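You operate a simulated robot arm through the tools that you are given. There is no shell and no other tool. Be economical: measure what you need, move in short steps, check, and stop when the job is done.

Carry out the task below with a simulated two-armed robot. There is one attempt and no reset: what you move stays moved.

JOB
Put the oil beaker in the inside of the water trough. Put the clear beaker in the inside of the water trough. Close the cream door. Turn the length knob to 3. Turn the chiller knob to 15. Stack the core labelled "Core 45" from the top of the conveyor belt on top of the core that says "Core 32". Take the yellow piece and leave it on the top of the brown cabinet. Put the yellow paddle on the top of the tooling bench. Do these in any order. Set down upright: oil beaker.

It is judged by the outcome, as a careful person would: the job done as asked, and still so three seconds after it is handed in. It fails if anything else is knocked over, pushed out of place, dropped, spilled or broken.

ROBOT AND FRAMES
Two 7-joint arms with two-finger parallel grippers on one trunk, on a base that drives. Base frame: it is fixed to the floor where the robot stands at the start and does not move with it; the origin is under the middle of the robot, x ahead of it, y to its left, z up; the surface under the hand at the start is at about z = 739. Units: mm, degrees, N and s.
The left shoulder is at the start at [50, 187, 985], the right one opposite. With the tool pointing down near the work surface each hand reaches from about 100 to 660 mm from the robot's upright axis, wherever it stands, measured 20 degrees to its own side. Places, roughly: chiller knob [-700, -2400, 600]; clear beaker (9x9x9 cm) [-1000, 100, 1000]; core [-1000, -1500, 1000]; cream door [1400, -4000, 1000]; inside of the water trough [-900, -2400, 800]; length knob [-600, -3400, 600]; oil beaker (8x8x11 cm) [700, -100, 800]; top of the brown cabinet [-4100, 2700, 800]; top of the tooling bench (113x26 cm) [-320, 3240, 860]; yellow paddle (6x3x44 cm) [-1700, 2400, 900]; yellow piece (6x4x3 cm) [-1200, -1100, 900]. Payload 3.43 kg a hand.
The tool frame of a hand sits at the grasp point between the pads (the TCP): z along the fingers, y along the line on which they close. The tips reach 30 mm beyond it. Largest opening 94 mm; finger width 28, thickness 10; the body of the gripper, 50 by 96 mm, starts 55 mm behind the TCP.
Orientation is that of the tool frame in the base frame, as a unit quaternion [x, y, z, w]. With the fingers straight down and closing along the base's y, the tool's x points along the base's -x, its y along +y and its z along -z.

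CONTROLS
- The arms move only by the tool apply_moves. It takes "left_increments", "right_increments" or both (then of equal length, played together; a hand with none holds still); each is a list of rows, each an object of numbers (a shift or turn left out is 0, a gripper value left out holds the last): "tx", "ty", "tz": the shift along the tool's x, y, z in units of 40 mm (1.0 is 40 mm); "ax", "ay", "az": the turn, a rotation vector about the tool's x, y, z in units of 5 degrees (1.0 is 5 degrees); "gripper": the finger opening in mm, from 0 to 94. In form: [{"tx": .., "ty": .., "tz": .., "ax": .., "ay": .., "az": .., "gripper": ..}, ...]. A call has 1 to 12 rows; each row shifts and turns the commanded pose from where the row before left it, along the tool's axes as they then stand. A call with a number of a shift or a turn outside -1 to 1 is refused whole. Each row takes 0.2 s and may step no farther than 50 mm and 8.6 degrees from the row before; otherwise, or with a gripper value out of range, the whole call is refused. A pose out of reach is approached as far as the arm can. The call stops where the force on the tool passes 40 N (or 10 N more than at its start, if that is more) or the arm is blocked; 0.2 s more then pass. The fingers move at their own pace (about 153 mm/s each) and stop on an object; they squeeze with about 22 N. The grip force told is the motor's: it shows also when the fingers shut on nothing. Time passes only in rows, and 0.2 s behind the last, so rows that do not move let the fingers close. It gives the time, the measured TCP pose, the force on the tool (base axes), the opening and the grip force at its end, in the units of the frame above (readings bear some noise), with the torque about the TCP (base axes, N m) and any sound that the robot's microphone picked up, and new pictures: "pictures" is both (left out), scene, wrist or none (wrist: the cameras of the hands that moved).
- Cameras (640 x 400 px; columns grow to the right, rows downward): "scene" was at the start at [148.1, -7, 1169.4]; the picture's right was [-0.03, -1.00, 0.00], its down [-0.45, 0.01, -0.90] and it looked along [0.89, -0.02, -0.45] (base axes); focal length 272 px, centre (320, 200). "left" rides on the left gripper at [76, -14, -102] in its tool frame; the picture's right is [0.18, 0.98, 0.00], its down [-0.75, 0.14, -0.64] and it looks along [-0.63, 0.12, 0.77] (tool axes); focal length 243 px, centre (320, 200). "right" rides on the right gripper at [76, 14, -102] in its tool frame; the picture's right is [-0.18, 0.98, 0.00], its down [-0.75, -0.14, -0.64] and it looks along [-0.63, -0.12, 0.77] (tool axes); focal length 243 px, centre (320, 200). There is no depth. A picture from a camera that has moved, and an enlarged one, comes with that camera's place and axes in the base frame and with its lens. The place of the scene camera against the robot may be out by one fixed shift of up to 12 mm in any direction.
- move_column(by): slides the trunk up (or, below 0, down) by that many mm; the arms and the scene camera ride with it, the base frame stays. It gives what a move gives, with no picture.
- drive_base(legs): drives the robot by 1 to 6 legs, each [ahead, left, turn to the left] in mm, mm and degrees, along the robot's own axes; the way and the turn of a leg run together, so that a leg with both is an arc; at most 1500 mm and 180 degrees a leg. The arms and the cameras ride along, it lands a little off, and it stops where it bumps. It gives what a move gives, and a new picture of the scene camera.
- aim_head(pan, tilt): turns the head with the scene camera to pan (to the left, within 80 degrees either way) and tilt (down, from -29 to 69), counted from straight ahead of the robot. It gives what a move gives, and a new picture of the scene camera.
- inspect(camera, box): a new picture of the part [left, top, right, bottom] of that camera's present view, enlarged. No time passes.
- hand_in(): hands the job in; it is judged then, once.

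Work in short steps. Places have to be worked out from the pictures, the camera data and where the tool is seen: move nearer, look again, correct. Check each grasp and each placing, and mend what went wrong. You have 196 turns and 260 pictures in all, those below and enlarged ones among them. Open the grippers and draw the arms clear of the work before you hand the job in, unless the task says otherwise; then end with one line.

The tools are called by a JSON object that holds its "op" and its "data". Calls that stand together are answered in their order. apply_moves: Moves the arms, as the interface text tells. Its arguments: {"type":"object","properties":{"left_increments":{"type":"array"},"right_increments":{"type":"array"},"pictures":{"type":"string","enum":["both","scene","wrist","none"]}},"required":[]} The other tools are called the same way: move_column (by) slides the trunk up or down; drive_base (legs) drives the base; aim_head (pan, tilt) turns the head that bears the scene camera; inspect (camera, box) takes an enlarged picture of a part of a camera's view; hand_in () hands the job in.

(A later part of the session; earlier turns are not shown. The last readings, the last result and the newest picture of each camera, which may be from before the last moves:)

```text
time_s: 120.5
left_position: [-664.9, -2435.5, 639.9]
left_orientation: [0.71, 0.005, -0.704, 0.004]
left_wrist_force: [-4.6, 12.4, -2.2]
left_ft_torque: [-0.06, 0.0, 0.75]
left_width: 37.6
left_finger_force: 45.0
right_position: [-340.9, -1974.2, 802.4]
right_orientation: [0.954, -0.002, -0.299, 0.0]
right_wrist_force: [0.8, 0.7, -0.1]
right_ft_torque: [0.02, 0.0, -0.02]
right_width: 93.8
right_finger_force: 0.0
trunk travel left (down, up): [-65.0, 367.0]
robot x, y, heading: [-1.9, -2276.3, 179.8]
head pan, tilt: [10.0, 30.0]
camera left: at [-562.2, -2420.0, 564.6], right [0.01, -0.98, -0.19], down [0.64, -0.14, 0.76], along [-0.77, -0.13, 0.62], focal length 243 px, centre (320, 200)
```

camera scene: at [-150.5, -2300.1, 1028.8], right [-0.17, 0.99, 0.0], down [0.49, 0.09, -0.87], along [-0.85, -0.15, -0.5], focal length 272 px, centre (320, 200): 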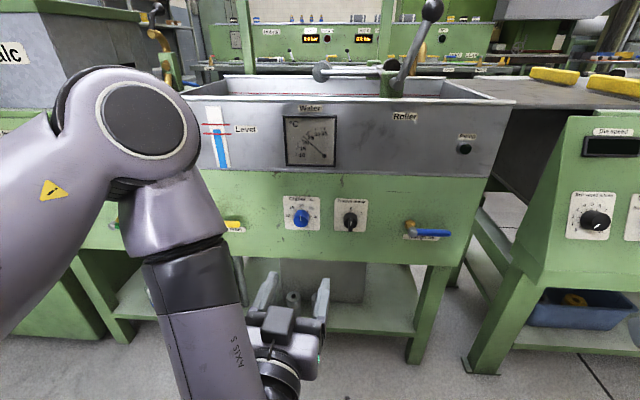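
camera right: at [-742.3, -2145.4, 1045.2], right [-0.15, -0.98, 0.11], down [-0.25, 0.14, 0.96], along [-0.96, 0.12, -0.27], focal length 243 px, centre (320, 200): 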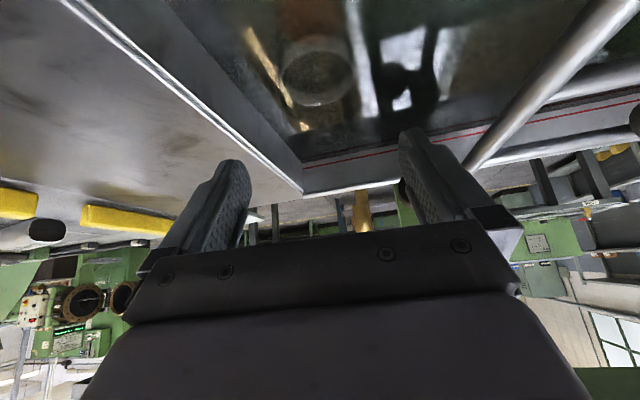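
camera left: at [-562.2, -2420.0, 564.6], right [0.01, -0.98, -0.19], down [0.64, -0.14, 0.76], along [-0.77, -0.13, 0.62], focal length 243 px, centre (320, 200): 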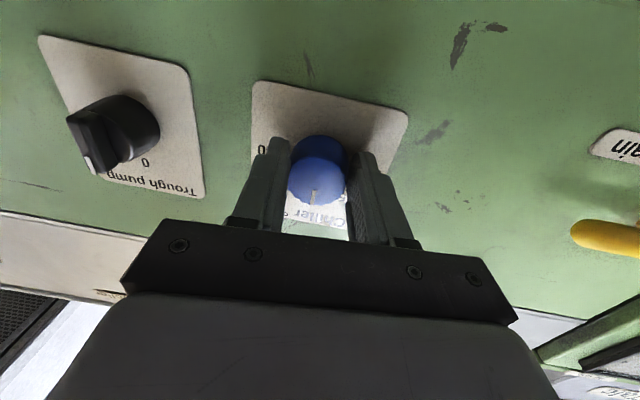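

Knob gripped (37.6 mm). Turn 45° counter-clockwise as seen from the front.

{"op": "apply_moves", "data": {"left_increments": [{"az": -1}, {"az": -1}, {"az": -1}, {"az": -1}, {"az": -1}, {"az": -1}, {"az": -1}, {"az": -1}, {"az": -1}, {}], "pictures": "wrist"}}

```text
time_s: 122.7
left_position: [-663.9, -2431.7, 641.1]
left_orientation: [0.654, 0.273, -0.652, -0.269]
left_wrist_force: [2.4, 24.4, 4.9]
left_ft_torque: [-0.08, -0.36, -0.31]
left_width: 37.2
left_finger_force: 45.2
right_position: [-341.3, -1973.8, 802.6]
right_orientation: [0.954, -0.002, -0.298, 0.001]
right_wrist_force: [0.6, 0.0, -0.2]
right_ft_torque: [0.04, 0.02, -0.01]
right_width: 94.0
right_finger_force: 0.1
trunk travel left (down, up): [-65.0, 367.0]
robot x, y, heading: [-1.0, -2281.2, 180.0]
head pan, tilt: [10.0, 30.0]
camera left: at [-562.1, -2367.5, 598.2], right [0.01, -0.56, -0.83], down [0.64, -0.63, 0.44], along [-0.77, -0.53, 0.36], focal length 243 px, centre (320, 200)
```

left: 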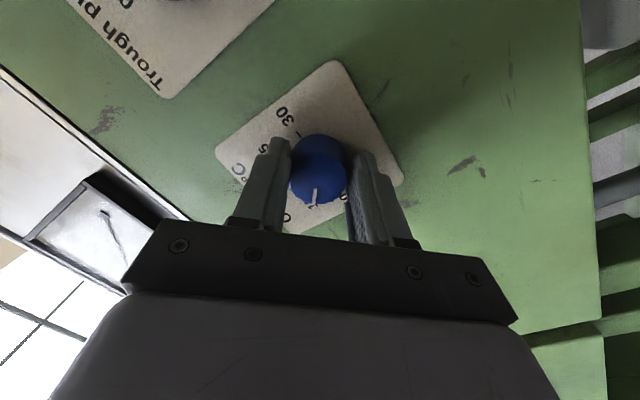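

The mark turned with the hand. Open, retreat 100 mm, and read the dial.

{"op": "apply_moves", "data": {"left_increments": [{"gripper": 75}, {}, {}, {"tz": -0.8}, {"tz": -0.8}, {"tz": -0.9}, {}], "pictures": "none"}}

{"op": "inspect", "data": {"camera": "left", "box": [160, 0, 480, 200]}}

{"op": "inspect", "data": {"camera": "scene", "box": [270, 190, 350, 240]}}

```text
time_s: 124.1
left_position: [-607.4, -2460.2, 750.1]
left_orientation: [-0.586, -0.231, 0.731, 0.263]
left_wrist_force: [0.9, 0.2, -0.6]
left_ft_torque: [0.0, 0.0, -0.01]
left_width: 75.0
left_finger_force: 0.1
right_position: [-343.0, -1975.2, 802.9]
right_orientation: [0.954, -0.002, -0.299, 0.0]
right_wrist_force: [0.1, -0.1, -0.4]
right_ft_torque: [-0.02, 0.01, -0.03]
right_width: 94.1
right_finger_force: 0.1
trunk travel left (down, up): [-65.0, 367.0]
robot x, y, heading: [-5.0, -2280.9, 179.9]
head pan, tilt: [10.0, 30.0]
stopped in row 7 (left hand): the arm was blocked; the commanded pose is now the measured one
```

```text
2.00 times, centred on (320, 100) of left
camera zoom: at [-519.4, -2396.4, 683.0], right [-0.14, -0.62, -0.77], down [0.74, -0.58, 0.33], along [-0.65, -0.53, 0.55], focal length 485 px, centre (320, 400)
```

zoom: 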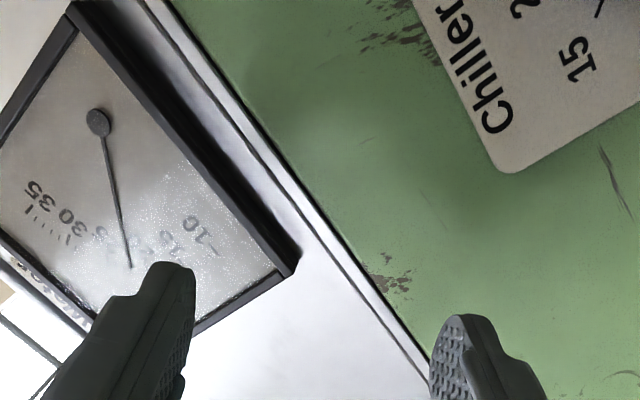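

```text
8.00 times, centred on (310, 215) of scene
camera zoom: at [-150.4, -2300.3, 1028.8], right [-0.17, 0.99, 0.0], down [0.49, 0.09, -0.87], along [-0.85, -0.15, -0.5], focal length 2180 px, centre (400, 80)
```

zoom: 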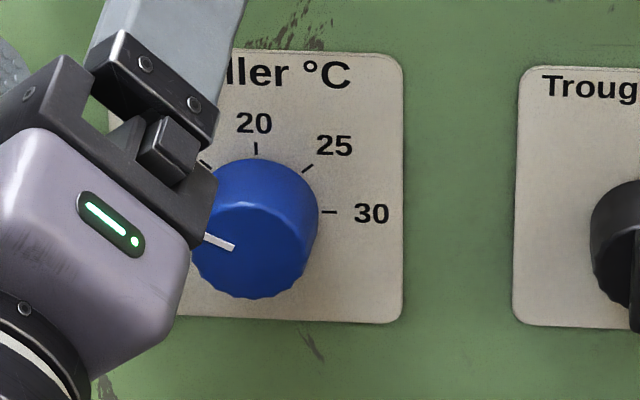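

The hand ended up displaced (arm reconfigured on retreat) and the dial may be past 15. Look at the whole scene first.

{"op": "inspect", "data": {"camera": "scene", "box": [0, 0, 640, 400]}}

```text
1.00 times, centred on (320, 200) of scene (not enlarged: the box is as wide or as high as the picture)
camera zoom: at [-150.4, -2300.3, 1028.8], right [-0.17, 0.99, 0.0], down [0.49, 0.09, -0.87], along [-0.85, -0.15, -0.5], focal length 272 px, centre (320, 200)
```

zoom: 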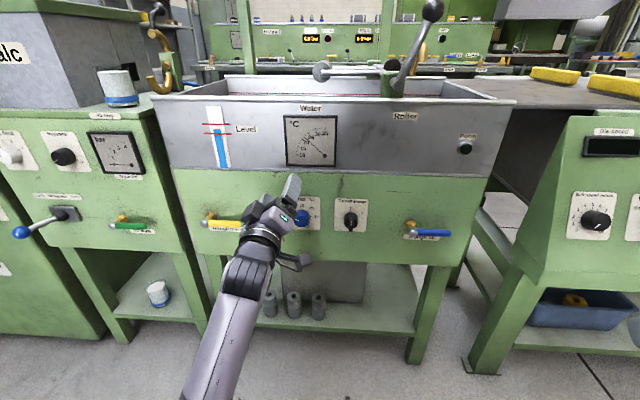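

Nothing else appears disturbed. Retreat the hand a little and check its behaviour.

{"op": "apply_moves", "data": {"left_increments": [{"tz": -0.6}, {"tz": -0.6}, {"tz": -0.6}, {}], "pictures": "scene"}}

```text
time_s: 124.8
left_position: [-560.7, -2474.6, 826.0]
left_orientation: [-0.522, -0.189, 0.792, 0.254]
left_wrist_force: [0.1, -0.6, 0.1]
left_ft_torque: [-0.03, 0.0, 0.02]
left_width: 75.1
left_finger_force: 0.1
right_position: [-342.6, -1974.6, 802.8]
right_orientation: [0.955, -0.003, -0.298, 0.0]
right_wrist_force: [-0.2, -0.2, 0.5]
right_ft_torque: [-0.01, -0.05, 0.03]
right_width: 93.9
right_finger_force: 0.0
trunk travel left (down, up): [-65.0, 367.0]
robot x, y, heading: [-2.1, -2282.9, 180.0]
head pan, tilt: [10.0, 30.0]
stopped in row 3 (left hand): the arm was blocked; the commanded pose is now the measured one
camera scene: at [-150.0, -2300.0, 1028.9], right [-0.17, 0.99, 0.0], down [0.49, 0.09, -0.87], along [-0.85, -0.15, -0.5], focal length 272 px, centre (320, 200)
```

scene: 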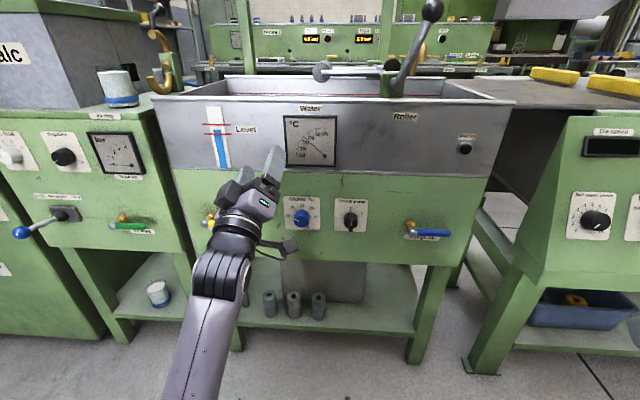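

Now read the dial, and back the base away rather than retracting the arm.

{"op": "inspect", "data": {"camera": "scene", "box": [270, 185, 350, 235]}}

{"op": "drive_base", "data": {"legs": [[-200, 0, 0]]}}

```text
8.00 times, centred on (310, 210) of scene
camera zoom: at [-150.0, -2300.0, 1028.9], right [-0.17, 0.99, 0.0], down [0.49, 0.09, -0.87], along [-0.85, -0.15, -0.5], focal length 2180 px, centre (400, 120)
```

zoom: 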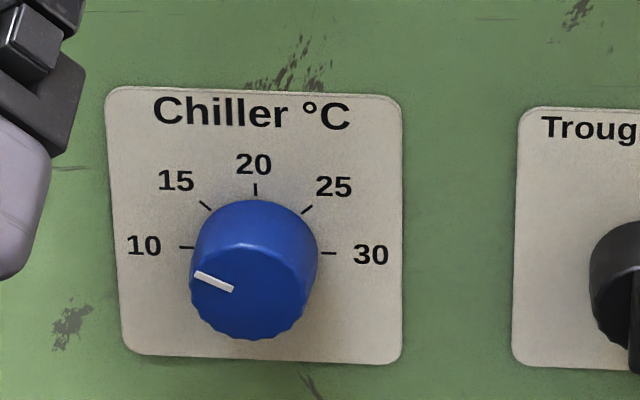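

```text
time_s: 126.4
left_position: [-360.3, -2475.1, 826.1]
left_orientation: [-0.522, -0.19, 0.792, 0.255]
left_wrist_force: [-0.5, 1.3, -0.8]
left_ft_torque: [-0.01, 0.03, -0.01]
left_width: 74.9
left_finger_force: 0.1
right_position: [-141.8, -1974.7, 802.6]
right_orientation: [0.955, -0.001, -0.298, 0.0]
right_wrist_force: [-0.2, 0.4, 1.0]
right_ft_torque: [-0.03, 0.03, 0.02]
right_width: 93.9
right_finger_force: 0.1
trunk travel left (down, up): [-65.0, 367.0]
robot x, y, heading: [199.1, -2281.3, 179.9]
head pan, tilt: [10.0, 30.0]
camera scene: at [50.6, -2300.5, 1028.9], right [-0.17, 0.98, 0.0], down [0.49, 0.09, -0.87], along [-0.85, -0.15, -0.5], focal length 272 px, centre (320, 200)
```

scene: 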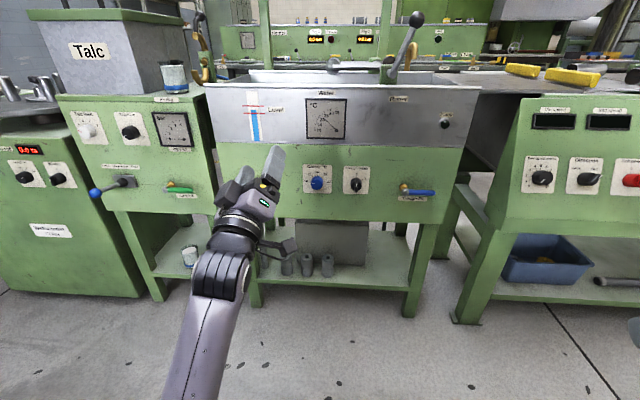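

The mark sits ≈60° CCW of 20 (≈13.3); it needs ≈15° back clockwise. In free space I first restore the left hand to a level, unrolled pose.

{"op": "apply_moves", "data": {"left_increments": [{"tz": 0.9, "az": 1}, {"tz": 0.9, "az": 1}, {"tz": 0.6, "az": 1}, {"az": 1}, {"az": 1}, {"az": 1}, {"az": 1}, {"az": 0.56}, {"ay": 1}, {"ay": 1}, {"ay": 1}, {"ay": 1}], "pictures": "scene"}}

```text
time_s: 129.0
left_position: [-448.4, -2480.0, 863.5]
left_orientation: [-0.692, -0.013, 0.722, -0.013]
left_wrist_force: [0.6, 0.4, -0.4]
left_ft_torque: [0.01, -0.01, -0.01]
left_width: 74.9
left_finger_force: 0.0
right_position: [-141.9, -1975.0, 802.5]
right_orientation: [0.955, -0.001, -0.298, 0.001]
right_wrist_force: [-0.2, 0.5, -0.6]
right_ft_torque: [0.0, -0.03, 0.0]
right_width: 94.1
right_finger_force: 0.0
trunk travel left (down, up): [-65.0, 367.0]
robot x, y, heading: [200.7, -2280.4, 179.9]
head pan, tilt: [10.0, 30.0]
camera scene: at [50.2, -2300.8, 1028.8], right [-0.17, 0.98, 0.0], down [0.49, 0.09, -0.87], along [-0.85, -0.15, -0.5], focal length 272 px, centre (320, 200)
```

scene: 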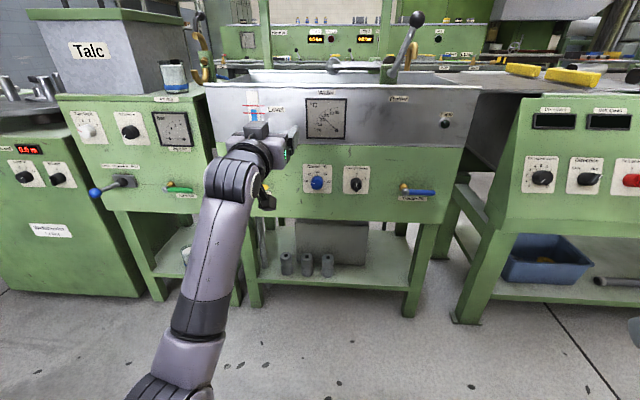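

Level again. Lower the hand to knob height and check the arm follows.

{"op": "apply_moves", "data": {"left_increments": [{"ay": 0.45, "tx": 0.8, "ty": -0.17}, {"tx": 0.9, "ty": -0.17}, {"tx": 0.9, "ty": -0.17}, {"tx": 0.9, "ty": -0.17}, {"tx": 0.9, "ty": -0.17}, {"tx": 0.9, "ty": -0.17}, {}], "pictures": "scene"}}

```text
time_s: 130.8
left_position: [-464.3, -2485.8, 667.0]
left_orientation: [-0.688, 0.005, 0.723, -0.064]
left_wrist_force: [-0.6, -0.2, 0.3]
left_ft_torque: [-0.02, 0.01, -0.02]
left_width: 75.1
left_finger_force: 0.1
right_position: [-142.5, -1975.3, 802.3]
right_orientation: [0.954, -0.001, -0.298, 0.0]
right_wrist_force: [0.0, -0.6, -0.5]
right_ft_torque: [-0.01, 0.0, -0.02]
right_width: 94.2
right_finger_force: 0.1
trunk travel left (down, up): [-65.0, 367.0]
robot x, y, heading: [201.7, -2279.0, 179.9]
head pan, tilt: [10.0, 30.0]
stopped in row 7 (left hand): the arm was blocked; the commanded pose is now the measured one
camera scene: at [50.2, -2300.8, 1028.8], right [-0.17, 0.98, 0.0], down [0.49, 0.09, -0.87], along [-0.85, -0.15, -0.5], focal length 272 px, centre (320, 200)
```

scene: 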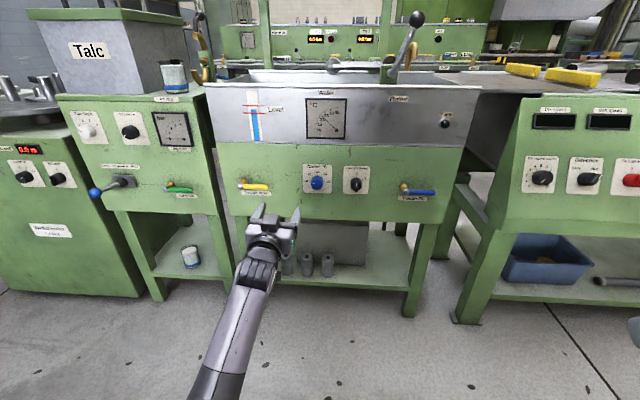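

The elbow-down posture limits it. I return the arm through its tool-down start posture to regain the elbow-up branch.

{"op": "apply_moves", "data": {"left_increments": [{"tx": -0.9}, {"tx": -0.9}, {"tx": -0.9}, {"tx": -0.9}, {"tx": -0.9}, {"ay": 1, "tz": -0.3}, {"ay": 1, "tz": -0.3}, {"ay": 1, "tz": -0.3}, {"ay": 1, "tz": -0.3}, {"ay": 1, "tz": -0.3}, {"ay": 1}, {"ay": 1}], "pictures": "none"}}

{"op": "apply_moves", "data": {"left_increments": [{"ay": 1}, {"ay": 1}, {"ay": 1}, {"ay": 1}, {"ay": 1}, {"ay": 1}, {"ay": 1}, {"ay": 1}, {"ay": 1}, {"ay": 1}, {"ay": 1}, {}], "pictures": "scene"}}

```text
time_s: 133.4
left_position: [-397.9, -2473.4, 850.9]
left_orientation: [0.874, 0.022, -0.479, 0.073]
left_wrist_force: [0.4, 0.4, -0.5]
left_ft_torque: [0.02, 0.01, 0.0]
left_width: 74.8
left_finger_force: 0.0
right_position: [-140.6, -1974.9, 802.7]
right_orientation: [0.955, -0.002, -0.298, 0.0]
right_wrist_force: [0.0, 0.3, -0.1]
right_ft_torque: [-0.01, 0.0, -0.01]
right_width: 93.8
right_finger_force: 0.0
trunk travel left (down, up): [-65.0, 367.0]
robot x, y, heading: [199.7, -2282.9, 179.9]
head pan, tilt: [10.0, 30.0]
```

```text
time_s: 136.0
left_position: [-402.7, -2463.1, 852.3]
left_orientation: [0.998, 0.044, -0.024, 0.047]
left_wrist_force: [-0.4, -0.6, -1.0]
left_ft_torque: [0.04, 0.02, -0.01]
left_width: 75.1
left_finger_force: 0.0
left hand out of reach, approached as far as the arm can: row 8
right_position: [-143.1, -1975.2, 802.1]
right_orientation: [0.954, -0.002, -0.298, -0.001]
right_wrist_force: [-0.7, 0.5, -0.5]
right_ft_torque: [0.0, 0.0, -0.01]
right_width: 93.7
right_finger_force: 0.1
trunk travel left (down, up): [-65.0, 367.0]
robot x, y, heading: [200.1, -2282.3, 179.7]
head pan, tilt: [10.0, 30.0]
camera scene: at [50.2, -2300.8, 1028.8], right [-0.17, 0.98, 0.0], down [0.49, 0.09, -0.87], along [-0.85, -0.15, -0.5], focal length 272 px, centre (320, 200)
```

scene: 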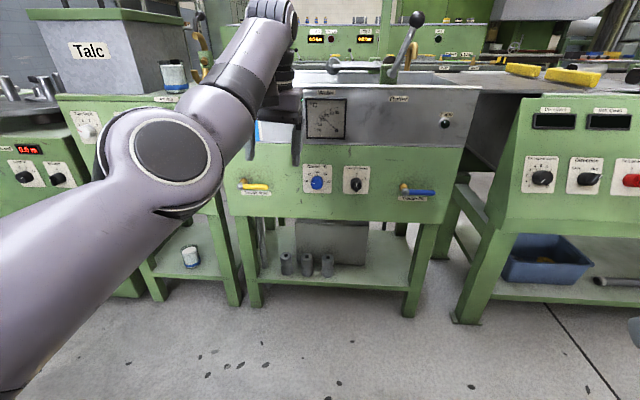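

Elbow-up again. Correct the small yaw/lean and tilt back to horizontal at this extended distance.

{"op": "apply_moves", "data": {"left_increments": [{"az": 1}, {"ax": 1}, {"ay": -1}, {"ay": -1}, {"ay": -1}, {"ay": -1}, {"ay": -1}, {"ay": -1}, {"ay": -1}, {"ay": -1}, {"ay": -1}, {"ay": -1}], "pictures": "none"}}

{"op": "apply_moves", "data": {"left_increments": [{"ay": -1}, {"ay": -1}, {"ay": -1}, {"ay": -1}, {"ay": -1}, {"ay": -1}, {"ay": -1}, {"tx": 0.8}, {"tx": 0.8}, {"tx": 0.8}, {}], "pictures": "scene"}}

```text
time_s: 138.8
left_position: [-403.9, -2491.8, 864.9]
left_orientation: [0.891, 0.016, -0.454, 0.024]
left_wrist_force: [-0.4, -0.8, 0.5]
left_ft_torque: [0.0, 0.0, -0.02]
left_width: 75.1
left_finger_force: 0.0
right_position: [-142.0, -1976.3, 802.5]
right_orientation: [0.954, -0.001, -0.298, 0.0]
right_wrist_force: [-0.1, -0.9, -0.2]
right_ft_torque: [0.02, 0.0, -0.05]
right_width: 94.1
right_finger_force: 0.1
trunk travel left (down, up): [-65.0, 367.0]
robot x, y, heading: [200.2, -2282.1, 180.0]
head pan, tilt: [10.0, 30.0]
stopped in row 12 (left hand): the arm was blocked; the commanded pose is now the measured one
```

```text
time_s: 141.2
left_position: [-404.0, -2489.9, 767.5]
left_orientation: [0.714, 0.007, -0.7, 0.024]
left_wrist_force: [-0.1, 0.5, 0.0]
left_ft_torque: [-0.01, 0.0, 0.02]
left_width: 75.1
left_finger_force: 0.0
right_position: [-141.9, -1975.3, 802.9]
right_orientation: [0.954, -0.001, -0.298, 0.001]
right_wrist_force: [0.2, 0.6, 0.0]
right_ft_torque: [0.0, 0.02, -0.01]
right_width: 94.0
right_finger_force: 0.2
trunk travel left (down, up): [-65.0, 367.0]
robot x, y, heading: [202.9, -2280.8, 180.1]
head pan, tilt: [10.0, 30.0]
camera scene: at [50.1, -2300.8, 1028.8], right [-0.17, 0.98, 0.0], down [0.49, 0.09, -0.87], along [-0.85, -0.15, -0.5], focal length 272 px, centre (320, 200)
```

scene: 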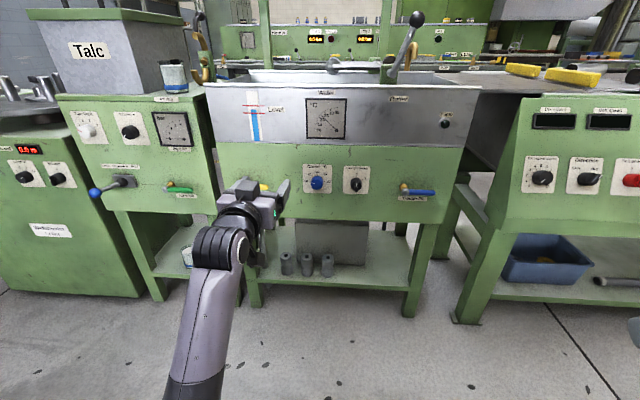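

The posture is again elbow-low, but it held to ~180 mm below the shoulder; lowering the trunk fully leaves only 143 mm. Do that, then align.

{"op": "move_column", "data": {"by": -64}}

{"op": "apply_moves", "data": {"left_increments": [{"tx": 0.5, "ty": -0.4}, {"tx": 0.5, "ty": -0.4}, {"tx": 0.5, "ty": -0.4}, {}], "pictures": "wrist"}}

```text
time_s: 142.4
left_position: [-403.2, -2486.8, 773.3]
left_orientation: [-0.695, 0.002, 0.718, -0.035]
left_wrist_force: [-0.2, -1.7, 0.0]
left_ft_torque: [0.0, 0.01, -0.04]
left_width: 74.9
left_finger_force: 0.0
right_position: [-135.7, -1969.8, 775.7]
right_orientation: [0.952, -0.004, -0.306, 0.007]
right_wrist_force: [-1.0, -0.4, 0.0]
right_ft_torque: [0.05, -0.02, -0.06]
right_width: 94.0
right_finger_force: 0.2
trunk travel left (down, up): [-29.0, 402.0]
robot x, y, heading: [199.8, -2278.5, 179.9]
head pan, tilt: [10.0, 30.0]
stopped: the arm was blocked; the commanded pose is now the measured one
```

```text
time_s: 143.4
left_position: [-424.4, -2476.8, 777.2]
left_orientation: [-0.64, 0.021, 0.763, -0.086]
left_wrist_force: [-0.4, 0.2, -0.1]
left_ft_torque: [-0.02, -0.01, -0.02]
left_width: 74.7
left_finger_force: 0.2
right_position: [-138.8, -1972.8, 767.4]
right_orientation: [0.954, -0.002, -0.301, 0.005]
right_wrist_force: [-0.9, 0.3, -0.3]
right_ft_torque: [-0.02, -0.03, 0.0]
right_width: 93.9
right_finger_force: 0.1
trunk travel left (down, up): [-29.0, 402.0]
robot x, y, heading: [202.0, -2278.0, 180.1]
head pan, tilt: [10.0, 30.0]
stopped in row 4 (left hand): the arm was blocked; the commanded pose is now the measured one
camera left: at [-339.4, -2466.9, 682.3], right [0.07, -1.0, -0.04], down [0.77, 0.03, 0.64], along [-0.63, -0.07, 0.77], focal length 243 px, centre (320, 200)
```

left: 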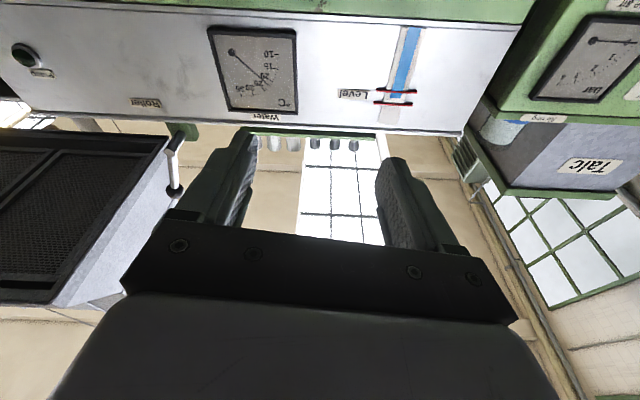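

Lowering got blocked, so the elbow must be touching the robot's own base. Raising the trunk should free it: raise 250, then lower the hand.

{"op": "move_column", "data": {"by": 250}}

{"op": "apply_moves", "data": {"left_increments": [{"ay": 1}, {"ay": 0.9, "tx": 0.5}, {"tx": 0.9}, {"tx": 0.9}, {"tx": 0.9}, {"tx": 0.9}, {"tx": 0.9}, {}], "pictures": "scene"}}

```text
time_s: 145.9
left_position: [-427.0, -2482.2, 1010.4]
left_orientation: [-0.649, 0.018, 0.756, -0.083]
left_wrist_force: [0.6, 0.3, 0.2]
left_ft_torque: [0.0, -0.03, -0.03]
left_width: 74.9
left_finger_force: 0.0
right_position: [-141.8, -1975.3, 1016.7]
right_orientation: [0.954, -0.002, -0.298, 0.0]
right_wrist_force: [-0.4, 0.1, 0.6]
right_ft_torque: [-0.02, 0.02, -0.01]
right_width: 94.0
right_finger_force: 0.0
trunk travel left (down, up): [-279.0, 152.0]
robot x, y, heading: [199.8, -2280.9, 179.9]
head pan, tilt: [10.0, 30.0]
```

```text
time_s: 147.9
left_position: [-435.2, -2528.0, 834.9]
left_orientation: [-0.692, 0.017, 0.714, -0.104]
left_wrist_force: [-0.3, 0.6, -0.1]
left_ft_torque: [-0.02, 0.07, -0.02]
left_width: 75.1
left_finger_force: 0.0
right_position: [-142.0, -1976.1, 1016.3]
right_orientation: [0.954, -0.001, -0.299, 0.0]
right_wrist_force: [0.2, 0.0, -0.7]
right_ft_torque: [0.01, 0.0, 0.0]
right_width: 94.0
right_finger_force: 0.0
trunk travel left (down, up): [-279.0, 152.0]
robot x, y, heading: [199.0, -2278.9, 179.9]
head pan, tilt: [10.0, 30.0]
stopped in row 8 (left hand): the arm was blocked; the commanded pose is now the measured one
camera scene: at [50.1, -2300.9, 1242.9], right [-0.17, 0.98, 0.0], down [0.49, 0.09, -0.87], along [-0.85, -0.15, -0.5], focal length 272 px, centre (320, 200)
```

scene: 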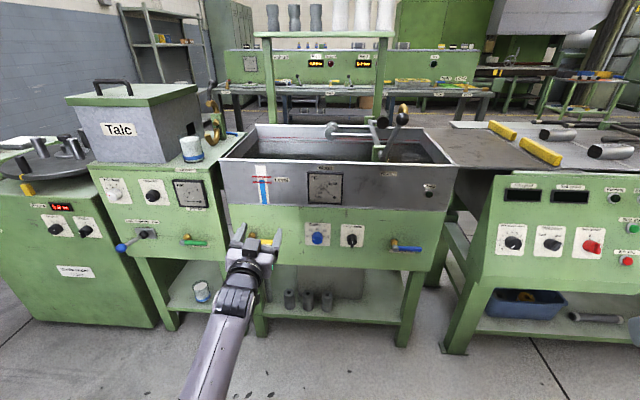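

Look down at the arm itself to understand what it's hitting.

{"op": "aim_head", "data": {"pan": 25, "tilt": 66}}

```text
time_s: 149.0
left_position: [-435.2, -2527.0, 833.9]
left_orientation: [-0.693, 0.016, 0.714, -0.103]
left_wrist_force: [0.7, -0.3, 0.0]
left_ft_torque: [0.02, 0.02, 0.0]
left_width: 75.2
left_finger_force: 0.0
right_position: [-141.2, -1976.3, 1016.5]
right_orientation: [0.955, -0.002, -0.298, -0.001]
right_wrist_force: [-0.4, -0.6, -1.1]
right_ft_torque: [0.0, -0.02, 0.01]
right_width: 93.8
right_finger_force: 0.0
trunk travel left (down, up): [-279.0, 152.0]
robot x, y, heading: [194.0, -2279.1, 180.1]
head pan, tilt: [25.0, 66.0]
camera scene: at [85.2, -2310.3, 1194.3], right [-0.42, 0.91, 0.0], down [0.83, 0.38, -0.41], along [-0.37, -0.17, -0.91], focal length 272 px, centre (320, 200)
```

scene: 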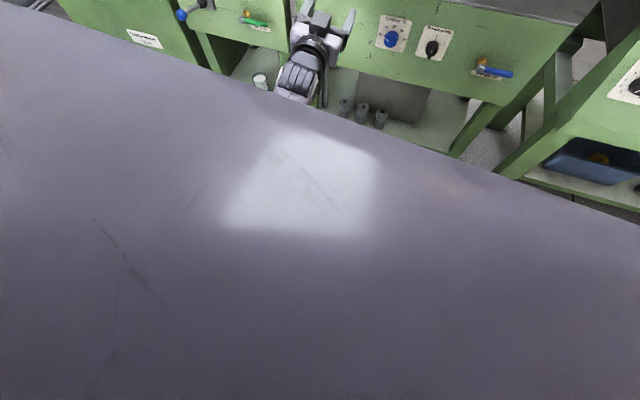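

The left upper arm has swung inward across the chest. I unfold it back to tool-down (that worked before), then use the right arm, which is in a good posture, for the correction.

{"op": "apply_moves", "data": {"left_increments": [{"tx": -0.9}, {"tx": -0.9}, {"tx": -0.9}, {"tx": -0.9}, {"tx": -0.9}, {"ay": 1, "ty": 0.3}, {"ay": 1, "ty": 0.3}, {"ay": 1, "ty": 0.3}, {"ay": 1, "ty": 0.3}, {"ay": 1, "ty": 0.3}, {"ay": 1}, {"ay": 1}], "pictures": "none"}}

{"op": "apply_moves", "data": {"left_increments": [{"ay": 1}, {"ay": 1}, {"ay": 1}, {"ay": 1}, {"ay": 1}, {"ay": 1}, {"ay": 1}, {"ay": 1}, {"ay": 1}, {"ay": 1}, {"ay": 1}, {}], "pictures": "none"}}

{"op": "aim_head", "data": {"pan": 20, "tilt": 40}}

```text
time_s: 151.6
left_position: [-423.6, -2555.3, 1019.9]
left_orientation: [0.876, 0.017, -0.472, 0.102]
left_wrist_force: [-0.5, 0.1, 0.8]
left_ft_torque: [-0.02, 0.0, 0.05]
left_width: 74.9
left_finger_force: 0.0
right_position: [-142.8, -1975.0, 1016.7]
right_orientation: [0.954, -0.001, -0.298, 0.0]
right_wrist_force: [-0.2, -0.3, 0.7]
right_ft_torque: [0.01, -0.04, -0.03]
right_width: 93.9
right_finger_force: 0.0
trunk travel left (down, up): [-279.0, 152.0]
robot x, y, heading: [197.5, -2279.4, 179.9]
head pan, tilt: [25.0, 66.0]
```

```text
time_s: 154.2
left_position: [-423.6, -2555.2, 1021.2]
left_orientation: [0.995, 0.062, -0.016, 0.081]
left_wrist_force: [0.6, 0.1, -0.2]
left_ft_torque: [0.0, -0.04, 0.02]
left_width: 75.0
left_finger_force: 0.1
right_position: [-141.9, -1975.5, 1016.9]
right_orientation: [0.954, -0.001, -0.298, 0.001]
right_wrist_force: [-0.3, -0.1, -1.0]
right_ft_torque: [-0.02, 0.01, -0.01]
right_width: 94.2
right_finger_force: 0.1
trunk travel left (down, up): [-279.0, 152.0]
robot x, y, heading: [198.1, -2280.8, 179.8]
head pan, tilt: [25.0, 66.0]
```

```text
time_s: 155.1
left_position: [-422.4, -2554.5, 1019.2]
left_orientation: [0.995, 0.061, -0.014, 0.082]
left_wrist_force: [0.0, 0.3, -0.4]
left_ft_torque: [0.01, 0.02, -0.02]
left_width: 75.0
left_finger_force: 0.1
right_position: [-141.1, -1975.6, 1016.8]
right_orientation: [0.955, -0.001, -0.298, 0.0]
right_wrist_force: [-0.4, 0.1, -0.1]
right_ft_torque: [-0.02, 0.04, -0.01]
right_width: 93.8
right_finger_force: 0.1
trunk travel left (down, up): [-279.0, 152.0]
robot x, y, heading: [199.1, -2279.5, 180.0]
head pan, tilt: [20.0, 40.0]
camera scene: at [59.3, -2314.3, 1227.5], right [-0.34, 0.94, 0.0], down [0.6, 0.22, -0.77], along [-0.72, -0.26, -0.64], focal length 272 px, centre (320, 200)
```

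scene: 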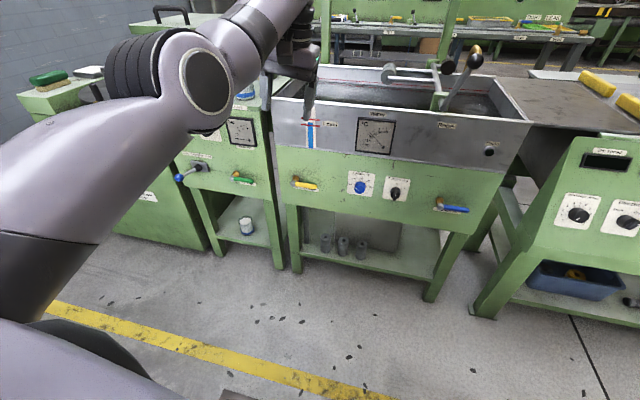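

Left arm is unfolded. Now tilt the right hand up to horizontal while shifting it inward.

{"op": "apply_moves", "data": {"right_increments": [{"ay": -1, "ty": 0.25, "tz": 0.5}, {"ay": -1, "ty": 0.25, "tz": 0.5}, {"ay": -1, "ty": 0.25, "tz": 0.3}, {"ay": -1, "ty": 0.25}, {"ay": -1, "ty": 0.25}, {"ay": -1, "ty": 0.25}, {"ay": -1, "ty": 0.25}, {"ay": -1, "ty": 0.25}, {"ay": -1, "ty": 0.25}, {"ay": -1}, {"ay": -1, "gripper": 75}, {}], "left_increments": [{"az": 1}, {"az": 0.4}, {"ax": 1}, {"ax": 0.9}, {}, {}, {}, {}, {}, {}, {}, {}], "pictures": "scene"}}

```text
time_s: 157.7
left_position: [-421.3, -2553.3, 1020.4]
left_orientation: [1.0, -0.001, -0.009, 0.001]
left_wrist_force: [0.2, 0.0, 0.1]
left_ft_torque: [-0.02, 0.0, 0.0]
left_width: 75.1
left_finger_force: 0.1
right_position: [-252.1, -2031.4, 1003.8]
right_orientation: [0.805, 0.004, -0.594, -0.002]
right_wrist_force: [0.1, -1.0, 0.3]
right_ft_torque: [-0.02, -0.01, 0.01]
right_width: 75.1
right_finger_force: 0.0
right hand out of reach, approached as far as the arm can: row 1, 2, 3, 4, 5, 6, 7, 8, 9, 10, 11
trunk travel left (down, up): [-279.0, 152.0]
robot x, y, heading: [195.8, -2284.2, 180.1]
head pan, tilt: [20.0, 40.0]
camera scene: at [59.2, -2314.2, 1227.5], right [-0.34, 0.94, 0.0], down [0.6, 0.22, -0.77], along [-0.72, -0.26, -0.64], focal length 272 px, centre (320, 200)
```

scene: 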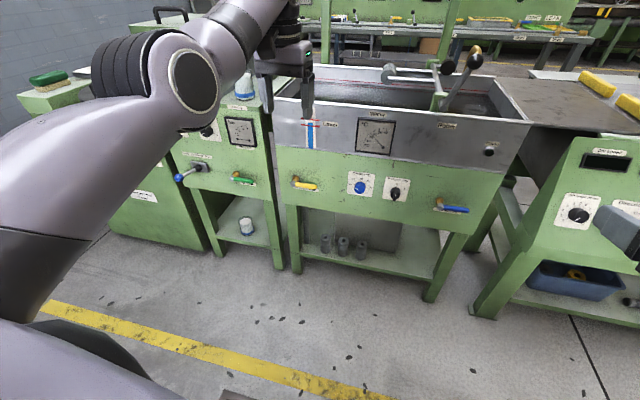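

The right hand needs more extension; push it forward and finish levelling.

{"op": "apply_moves", "data": {"right_increments": [{"tz": 0.9}, {"tz": 0.9}, {"tz": 0.9}, {"tz": 0.9}, {"tz": 0.9}, {}], "pictures": "none"}}

{"op": "aim_head", "data": {"pan": -5, "tilt": 40}}

```text
time_s: 159.1
left_position: [-421.7, -2554.2, 1020.4]
left_orientation: [1.0, -0.001, -0.008, 0.001]
left_wrist_force: [0.0, -0.3, 0.0]
left_ft_torque: [-0.02, 0.0, -0.01]
left_width: 75.2
left_finger_force: 0.1
right_position: [-425.9, -1997.6, 986.3]
right_orientation: [0.796, -0.001, -0.605, 0.0]
right_wrist_force: [-0.5, -0.1, 0.3]
right_ft_torque: [0.02, -0.01, 0.03]
right_width: 75.1
right_finger_force: 0.1
right hand out of reach, approached as far as the arm can: row 1, 2, 3, 4, 5
trunk travel left (down, up): [-279.0, 152.0]
robot x, y, heading: [198.0, -2278.9, 179.9]
head pan, tilt: [20.0, 40.0]
```

```text
time_s: 160.0
left_position: [-421.2, -2554.5, 1020.6]
left_orientation: [1.0, 0.0, -0.009, 0.001]
left_wrist_force: [0.6, 0.4, 0.0]
left_ft_torque: [0.05, 0.0, 0.0]
left_width: 74.9
left_finger_force: 0.1
right_position: [-425.9, -1996.7, 986.1]
right_orientation: [0.796, -0.001, -0.605, 0.001]
right_wrist_force: [0.6, -0.6, -0.7]
right_ft_torque: [-0.01, 0.01, -0.01]
right_width: 75.1
right_finger_force: 0.0
trunk travel left (down, up): [-279.0, 152.0]
robot x, y, heading: [200.8, -2283.9, 179.8]
head pan, tilt: [-5.0, 40.0]
camera scene: at [54.5, -2277.8, 1227.6], right [0.09, 1.0, 0.0], down [0.64, -0.06, -0.77], along [-0.76, 0.07, -0.64], focal length 272 px, centre (320, 200)
```

scene: 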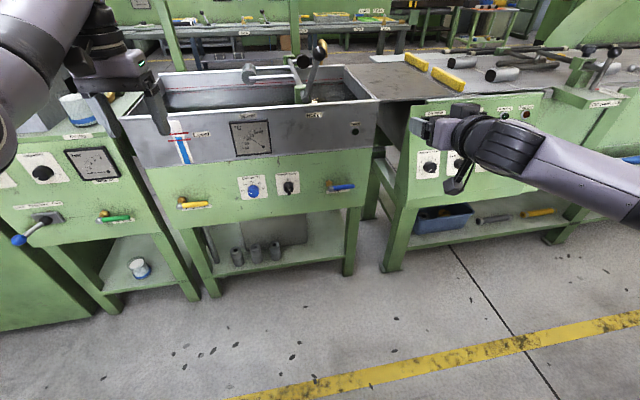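

Right arm has a good elbow-out posture. Finish levelling (15°), lower the trunk 215.

{"op": "apply_moves", "data": {"right_increments": [{"tz": 0.5}, {"ay": -1}, {"ay": -1}, {"ay": -1}, {"tx": 0.3}, {}], "pictures": "none"}}

{"op": "move_column", "data": {"by": -215}}

{"op": "apply_moves", "data": {"right_increments": [{"tx": 0.7}, {"tx": 0.7}, {"tx": 0.7}, {}], "pictures": "scene"}}

```text
time_s: 161.4
left_position: [-422.0, -2553.7, 1020.6]
left_orientation: [1.0, -0.001, -0.009, 0.001]
left_wrist_force: [0.0, 0.2, 0.6]
left_ft_torque: [0.0, -0.04, 0.04]
left_width: 74.8
left_finger_force: 0.0
right_position: [-445.0, -1996.7, 982.5]
right_orientation: [0.796, -0.001, -0.605, 0.0]
right_wrist_force: [-0.3, -0.2, -0.9]
right_ft_torque: [-0.03, 0.0, 0.02]
right_width: 75.0
right_finger_force: 0.1
right hand out of reach, approached as far as the arm can: row 2, 3, 4, 5
trunk travel left (down, up): [-279.0, 152.0]
robot x, y, heading: [201.8, -2282.5, 179.6]
head pan, tilt: [-5.0, 40.0]
```

```text
time_s: 163.7
left_position: [-422.5, -2554.3, 805.6]
left_orientation: [1.0, -0.001, -0.009, 0.001]
left_wrist_force: [-0.2, 0.2, -0.8]
left_ft_torque: [0.03, 0.0, -0.01]
left_width: 75.2
left_finger_force: 0.2
right_position: [-444.9, -1995.5, 767.8]
right_orientation: [0.797, 0.0, -0.604, 0.001]
right_wrist_force: [-0.6, 0.1, 0.2]
right_ft_torque: [0.0, 0.0, 0.01]
right_width: 75.2
right_finger_force: 0.1
trunk travel left (down, up): [-64.0, 367.0]
robot x, y, heading: [197.3, -2279.2, 179.8]
head pan, tilt: [-5.0, 40.0]
```

```text
time_s: 164.7
left_position: [-420.9, -2554.5, 805.9]
left_orientation: [1.0, -0.001, -0.009, 0.001]
left_wrist_force: [-0.7, 0.3, 0.5]
left_ft_torque: [-0.03, 0.02, 0.03]
left_width: 74.6
left_finger_force: 0.1
right_position: [-444.6, -1998.1, 766.8]
right_orientation: [0.796, 0.0, -0.605, 0.001]
right_wrist_force: [-0.5, 0.3, -0.4]
right_ft_torque: [0.0, 0.0, -0.03]
right_width: 75.2
right_finger_force: 0.1
right hand out of reach, approached as far as the arm can: row 1, 2, 3
trunk travel left (down, up): [-64.0, 367.0]
robot x, y, heading: [199.0, -2280.7, 180.0]
head pan, tilt: [-5.0, 40.0]
camera scene: at [54.5, -2277.8, 1012.6], right [0.09, 1.0, 0.0], down [0.64, -0.06, -0.77], along [-0.76, 0.07, -0.64], focal length 272 px, centre (320, 200)
```

scene: 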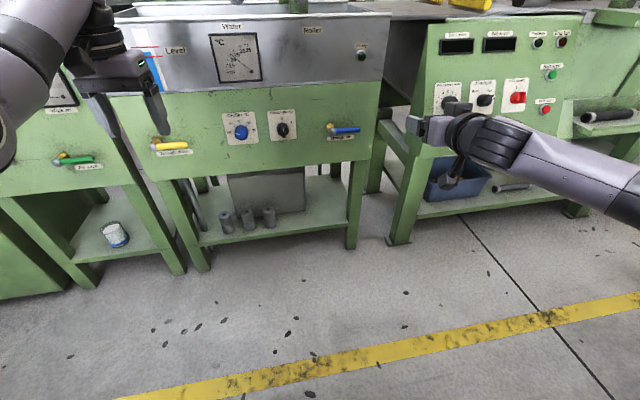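

A wrist limit in this posture; try moving the hand inward toward the robot's midline.

{"op": "apply_moves", "data": {"right_increments": [{"ty": 0.9, "tz": 0.3}, {"ty": 0.9, "tz": 0.3}, {"ty": 0.9, "tz": 0.3}, {"ty": 0.9, "tz": 0.3}, {"ty": 0.9, "tz": 0.3}, {}], "pictures": "scene"}}

```text
time_s: 166.1
left_position: [-422.4, -2554.3, 804.9]
left_orientation: [1.0, -0.001, -0.008, 0.001]
left_wrist_force: [-0.2, 0.8, -0.8]
left_ft_torque: [-0.01, -0.02, 0.05]
left_width: 75.1
left_finger_force: 0.0
right_position: [-504.4, -2170.2, 754.4]
right_orientation: [0.797, -0.001, -0.604, 0.001]
right_wrist_force: [-0.6, -0.5, -0.2]
right_ft_torque: [-0.02, 0.0, 0.0]
right_width: 75.3
right_finger_force: 0.0
right hand out of reach, approached as far as the arm can: row 1
trunk travel left (down, up): [-64.0, 367.0]
robot x, y, heading: [200.9, -2278.4, 179.8]
head pan, tilt: [-5.0, 40.0]
camera scene: at [54.5, -2277.8, 1012.6], right [0.09, 1.0, 0.0], down [0.64, -0.06, -0.77], along [-0.76, 0.07, -0.64], focal length 272 px, centre (320, 200)
```

scene: 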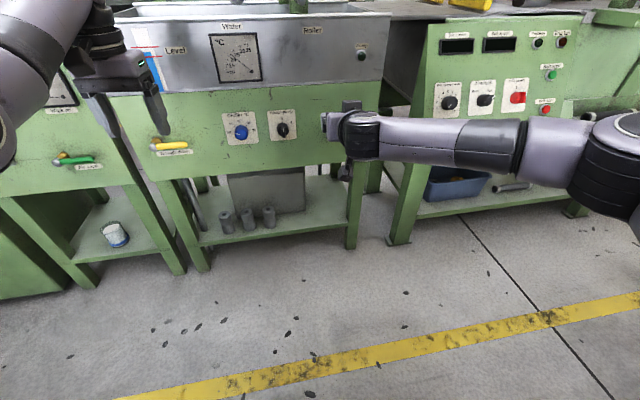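

It follows now. Finish levelling and lower to knob height.

{"op": "apply_moves", "data": {"right_increments": [{"ay": -1}, {"ay": -1}, {"ay": -1.0}, {"ay": -0.1, "tx": 0.5}, {"tx": 0.8}, {"tx": 0.8}, {"tx": 0.7}, {}], "pictures": "wrist"}}

```text
time_s: 167.8
left_position: [-421.9, -2555.5, 805.3]
left_orientation: [1.0, 0.0, -0.008, 0.001]
left_wrist_force: [0.5, 0.2, -0.1]
left_ft_torque: [0.0, 0.02, -0.04]
left_width: 75.0
left_finger_force: 0.1
right_position: [-505.7, -2245.1, 697.5]
right_orientation: [0.712, -0.004, -0.702, -0.003]
right_wrist_force: [0.0, 0.2, -0.6]
right_ft_torque: [0.03, -0.03, 0.02]
right_width: 74.9
right_finger_force: 0.0
right hand out of reach, approached as far as the arm can: row 3, 4, 5, 6, 7
trunk travel left (down, up): [-64.0, 367.0]
robot x, y, heading: [204.1, -2281.6, 180.1]
head pan, tilt: [-5.0, 40.0]
camera right: at [-402.6, -2260.5, 621.4], right [-0.01, -0.98, 0.19], down [0.63, 0.13, 0.76], along [-0.77, 0.13, 0.62], focal length 243 px, centre (320, 200)
```

right: 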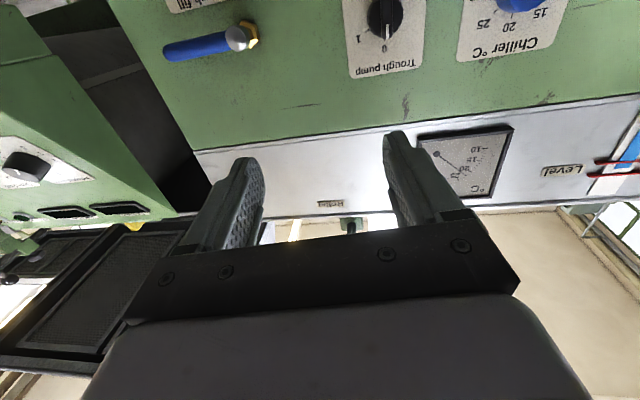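

Level now. Bring the hand to the mirrored pose that worked earlier (rel ≈600 ahead, 160 right, z 642).

{"op": "apply_moves", "data": {"right_increments": [{"ty": -0.7, "tz": -0.3, "tx": 0.3}, {"ty": -0.7, "tz": -0.3, "tx": 0.3}, {"ty": -0.7, "tz": -0.3, "tx": 0.3}, {"ty": -0.7, "tz": -0.3, "tx": 0.3}, {"ty": -0.3, "tz": -0.3, "tx": 0.2}, {}], "pictures": "scene"}}

```text
time_s: 169.2
left_position: [-422.7, -2554.6, 805.6]
left_orientation: [1.0, -0.001, -0.009, 0.001]
left_wrist_force: [-0.1, 0.6, 0.3]
left_ft_torque: [-0.01, -0.01, -0.01]
left_width: 75.0
left_finger_force: 0.0
right_position: [-434.7, -2224.9, 716.1]
right_orientation: [0.71, -0.004, -0.704, -0.002]
right_wrist_force: [0.7, -0.3, 0.6]
right_ft_torque: [0.0, -0.01, -0.02]
right_width: 74.7
right_finger_force: 0.1
right hand out of reach, approached as far as the arm can: row 1, 2, 3, 4, 5
trunk travel left (down, up): [-64.0, 367.0]
robot x, y, heading: [195.7, -2279.4, 179.8]
head pan, tilt: [-5.0, 40.0]
camera scene: at [54.5, -2277.8, 1012.6], right [0.09, 1.0, 0.0], down [0.64, -0.06, -0.77], along [-0.76, 0.07, -0.64], focal length 272 px, centre (320, 200)
```

scene: 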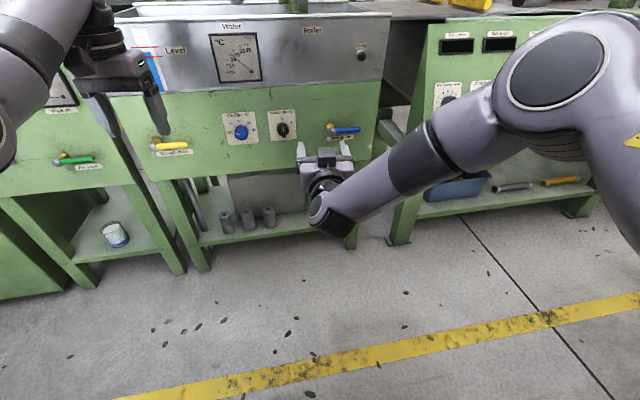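

Good elbow-up posture. Use base and trunk for the positioning: trunk -64, strafe left 212, then view.

{"op": "move_column", "data": {"by": -64}}

{"op": "drive_base", "data": {"legs": [[0, 212, 0], [100, 0, 0]]}}

{"op": "apply_moves", "data": {"right_increments": [{}], "pictures": "wrist"}}

```text
time_s: 170.3
left_position: [-422.1, -2554.3, 742.2]
left_orientation: [1.0, -0.001, -0.009, 0.001]
left_wrist_force: [-0.9, 0.2, 0.0]
left_ft_torque: [0.02, -0.03, -0.02]
left_width: 74.8
left_finger_force: 0.1
right_position: [-435.5, -2225.0, 653.5]
right_orientation: [0.71, -0.004, -0.704, -0.003]
right_wrist_force: [-0.3, -0.1, -0.9]
right_ft_torque: [0.0, 0.02, 0.04]
right_width: 74.8
right_finger_force: 0.0
trunk travel left (down, up): [0.0, 431.0]
robot x, y, heading: [199.7, -2282.0, 179.8]
head pan, tilt: [-5.0, 40.0]
```

```text
time_s: 173.5
left_position: [-521.4, -2769.4, 741.8]
left_orientation: [1.0, 0.0, -0.009, 0.002]
left_wrist_force: [0.4, 0.7, 0.1]
left_ft_torque: [0.0, 0.02, 0.02]
left_width: 74.9
left_finger_force: 0.0
right_position: [-535.0, -2438.6, 652.7]
right_orientation: [0.71, -0.002, -0.704, -0.001]
right_wrist_force: [0.4, -0.9, -0.1]
right_ft_torque: [0.01, -0.01, 0.0]
right_width: 74.8
right_finger_force: 0.0
trunk travel left (down, up): [0.0, 431.0]
robot x, y, heading: [101.6, -2495.1, 179.8]
head pan, tilt: [-5.0, 40.0]
camera scene: at [-45.2, -2491.3, 948.6], right [0.09, 1.0, 0.0], down [0.64, -0.06, -0.77], along [-0.76, 0.07, -0.64], focal length 272 px, centre (320, 200)
```

scene: 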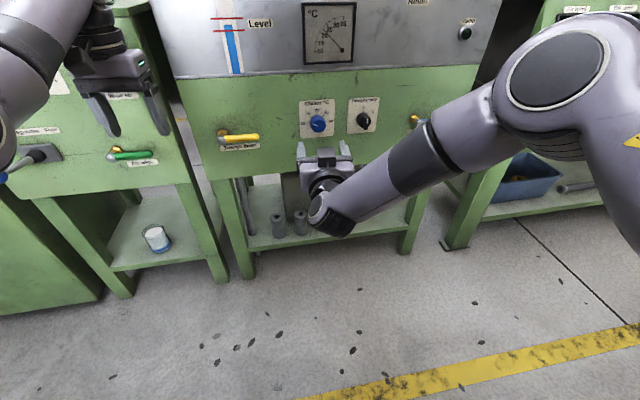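

```text
time_s: 173.9
left_position: [-520.6, -2767.4, 741.9]
left_orientation: [1.0, 0.0, -0.009, 0.002]
left_wrist_force: [0.5, -0.2, 0.1]
left_ft_torque: [-0.02, -0.02, 0.01]
left_width: 74.9
left_finger_force: 0.1
right_position: [-535.0, -2438.3, 651.2]
right_orientation: [0.71, -0.003, -0.704, -0.002]
right_wrist_force: [-0.5, -0.3, 0.1]
right_ft_torque: [0.0, 0.03, -0.03]
right_width: 74.6
right_finger_force: 0.0
trunk travel left (down, up): [0.0, 431.0]
robot x, y, heading: [97.4, -2493.5, 180.0]
head pan, tilt: [-5.0, 40.0]
camera right: at [-432.8, -2454.5, 576.0], right [-0.01, -0.98, 0.19], down [0.64, 0.14, 0.76], along [-0.77, 0.13, 0.62], focal length 243 px, centre (320, 200)
```

right: 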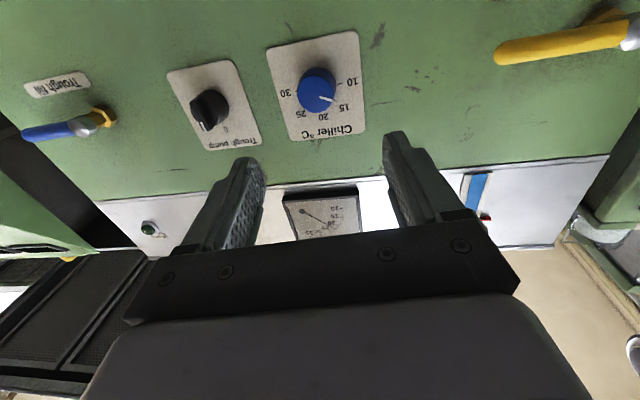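

Retract the left hand for clearance and zoom on the dial from the right wrist camera.

{"op": "apply_moves", "data": {"left_increments": [{"tx": 0.9, "tz": -0.3}, {"tx": 0.9, "tz": -0.3}, {"tx": 0.9, "tz": -0.3}, {"tx": 0.9, "tz": -0.3}, {}], "pictures": "none"}}

{"op": "inspect", "data": {"camera": "right", "box": [256, 20, 384, 150]}}

```text
time_s: 175.1
left_position: [-521.4, -2767.6, 742.9]
left_orientation: [1.0, 0.0, -0.009, 0.001]
left_wrist_force: [0.0, -0.7, 0.0]
left_ft_torque: [-0.02, 0.01, -0.01]
left_width: 74.8
left_finger_force: 0.0
left hand out of reach, approached as far as the arm can: row 1, 2, 3, 4
right_position: [-535.8, -2438.3, 652.4]
right_orientation: [0.71, -0.004, -0.704, -0.002]
right_wrist_force: [-0.4, 0.2, -0.3]
right_ft_torque: [0.02, -0.04, -0.01]
right_width: 75.1
right_finger_force: 0.0
trunk travel left (down, up): [0.0, 431.0]
robot x, y, heading: [100.7, -2492.8, 179.9]
head pan, tilt: [-5.0, 40.0]
```

```text
3.08 times, centred on (320, 85) of right
camera zoom: at [-432.8, -2454.5, 576.0], right [-0.01, -0.98, 0.19], down [0.64, 0.14, 0.76], along [-0.77, 0.13, 0.62], focal length 746 px, centre (320, 554)
```

zoom: 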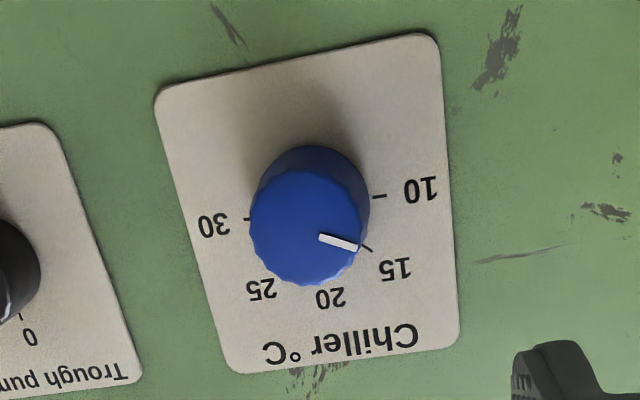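

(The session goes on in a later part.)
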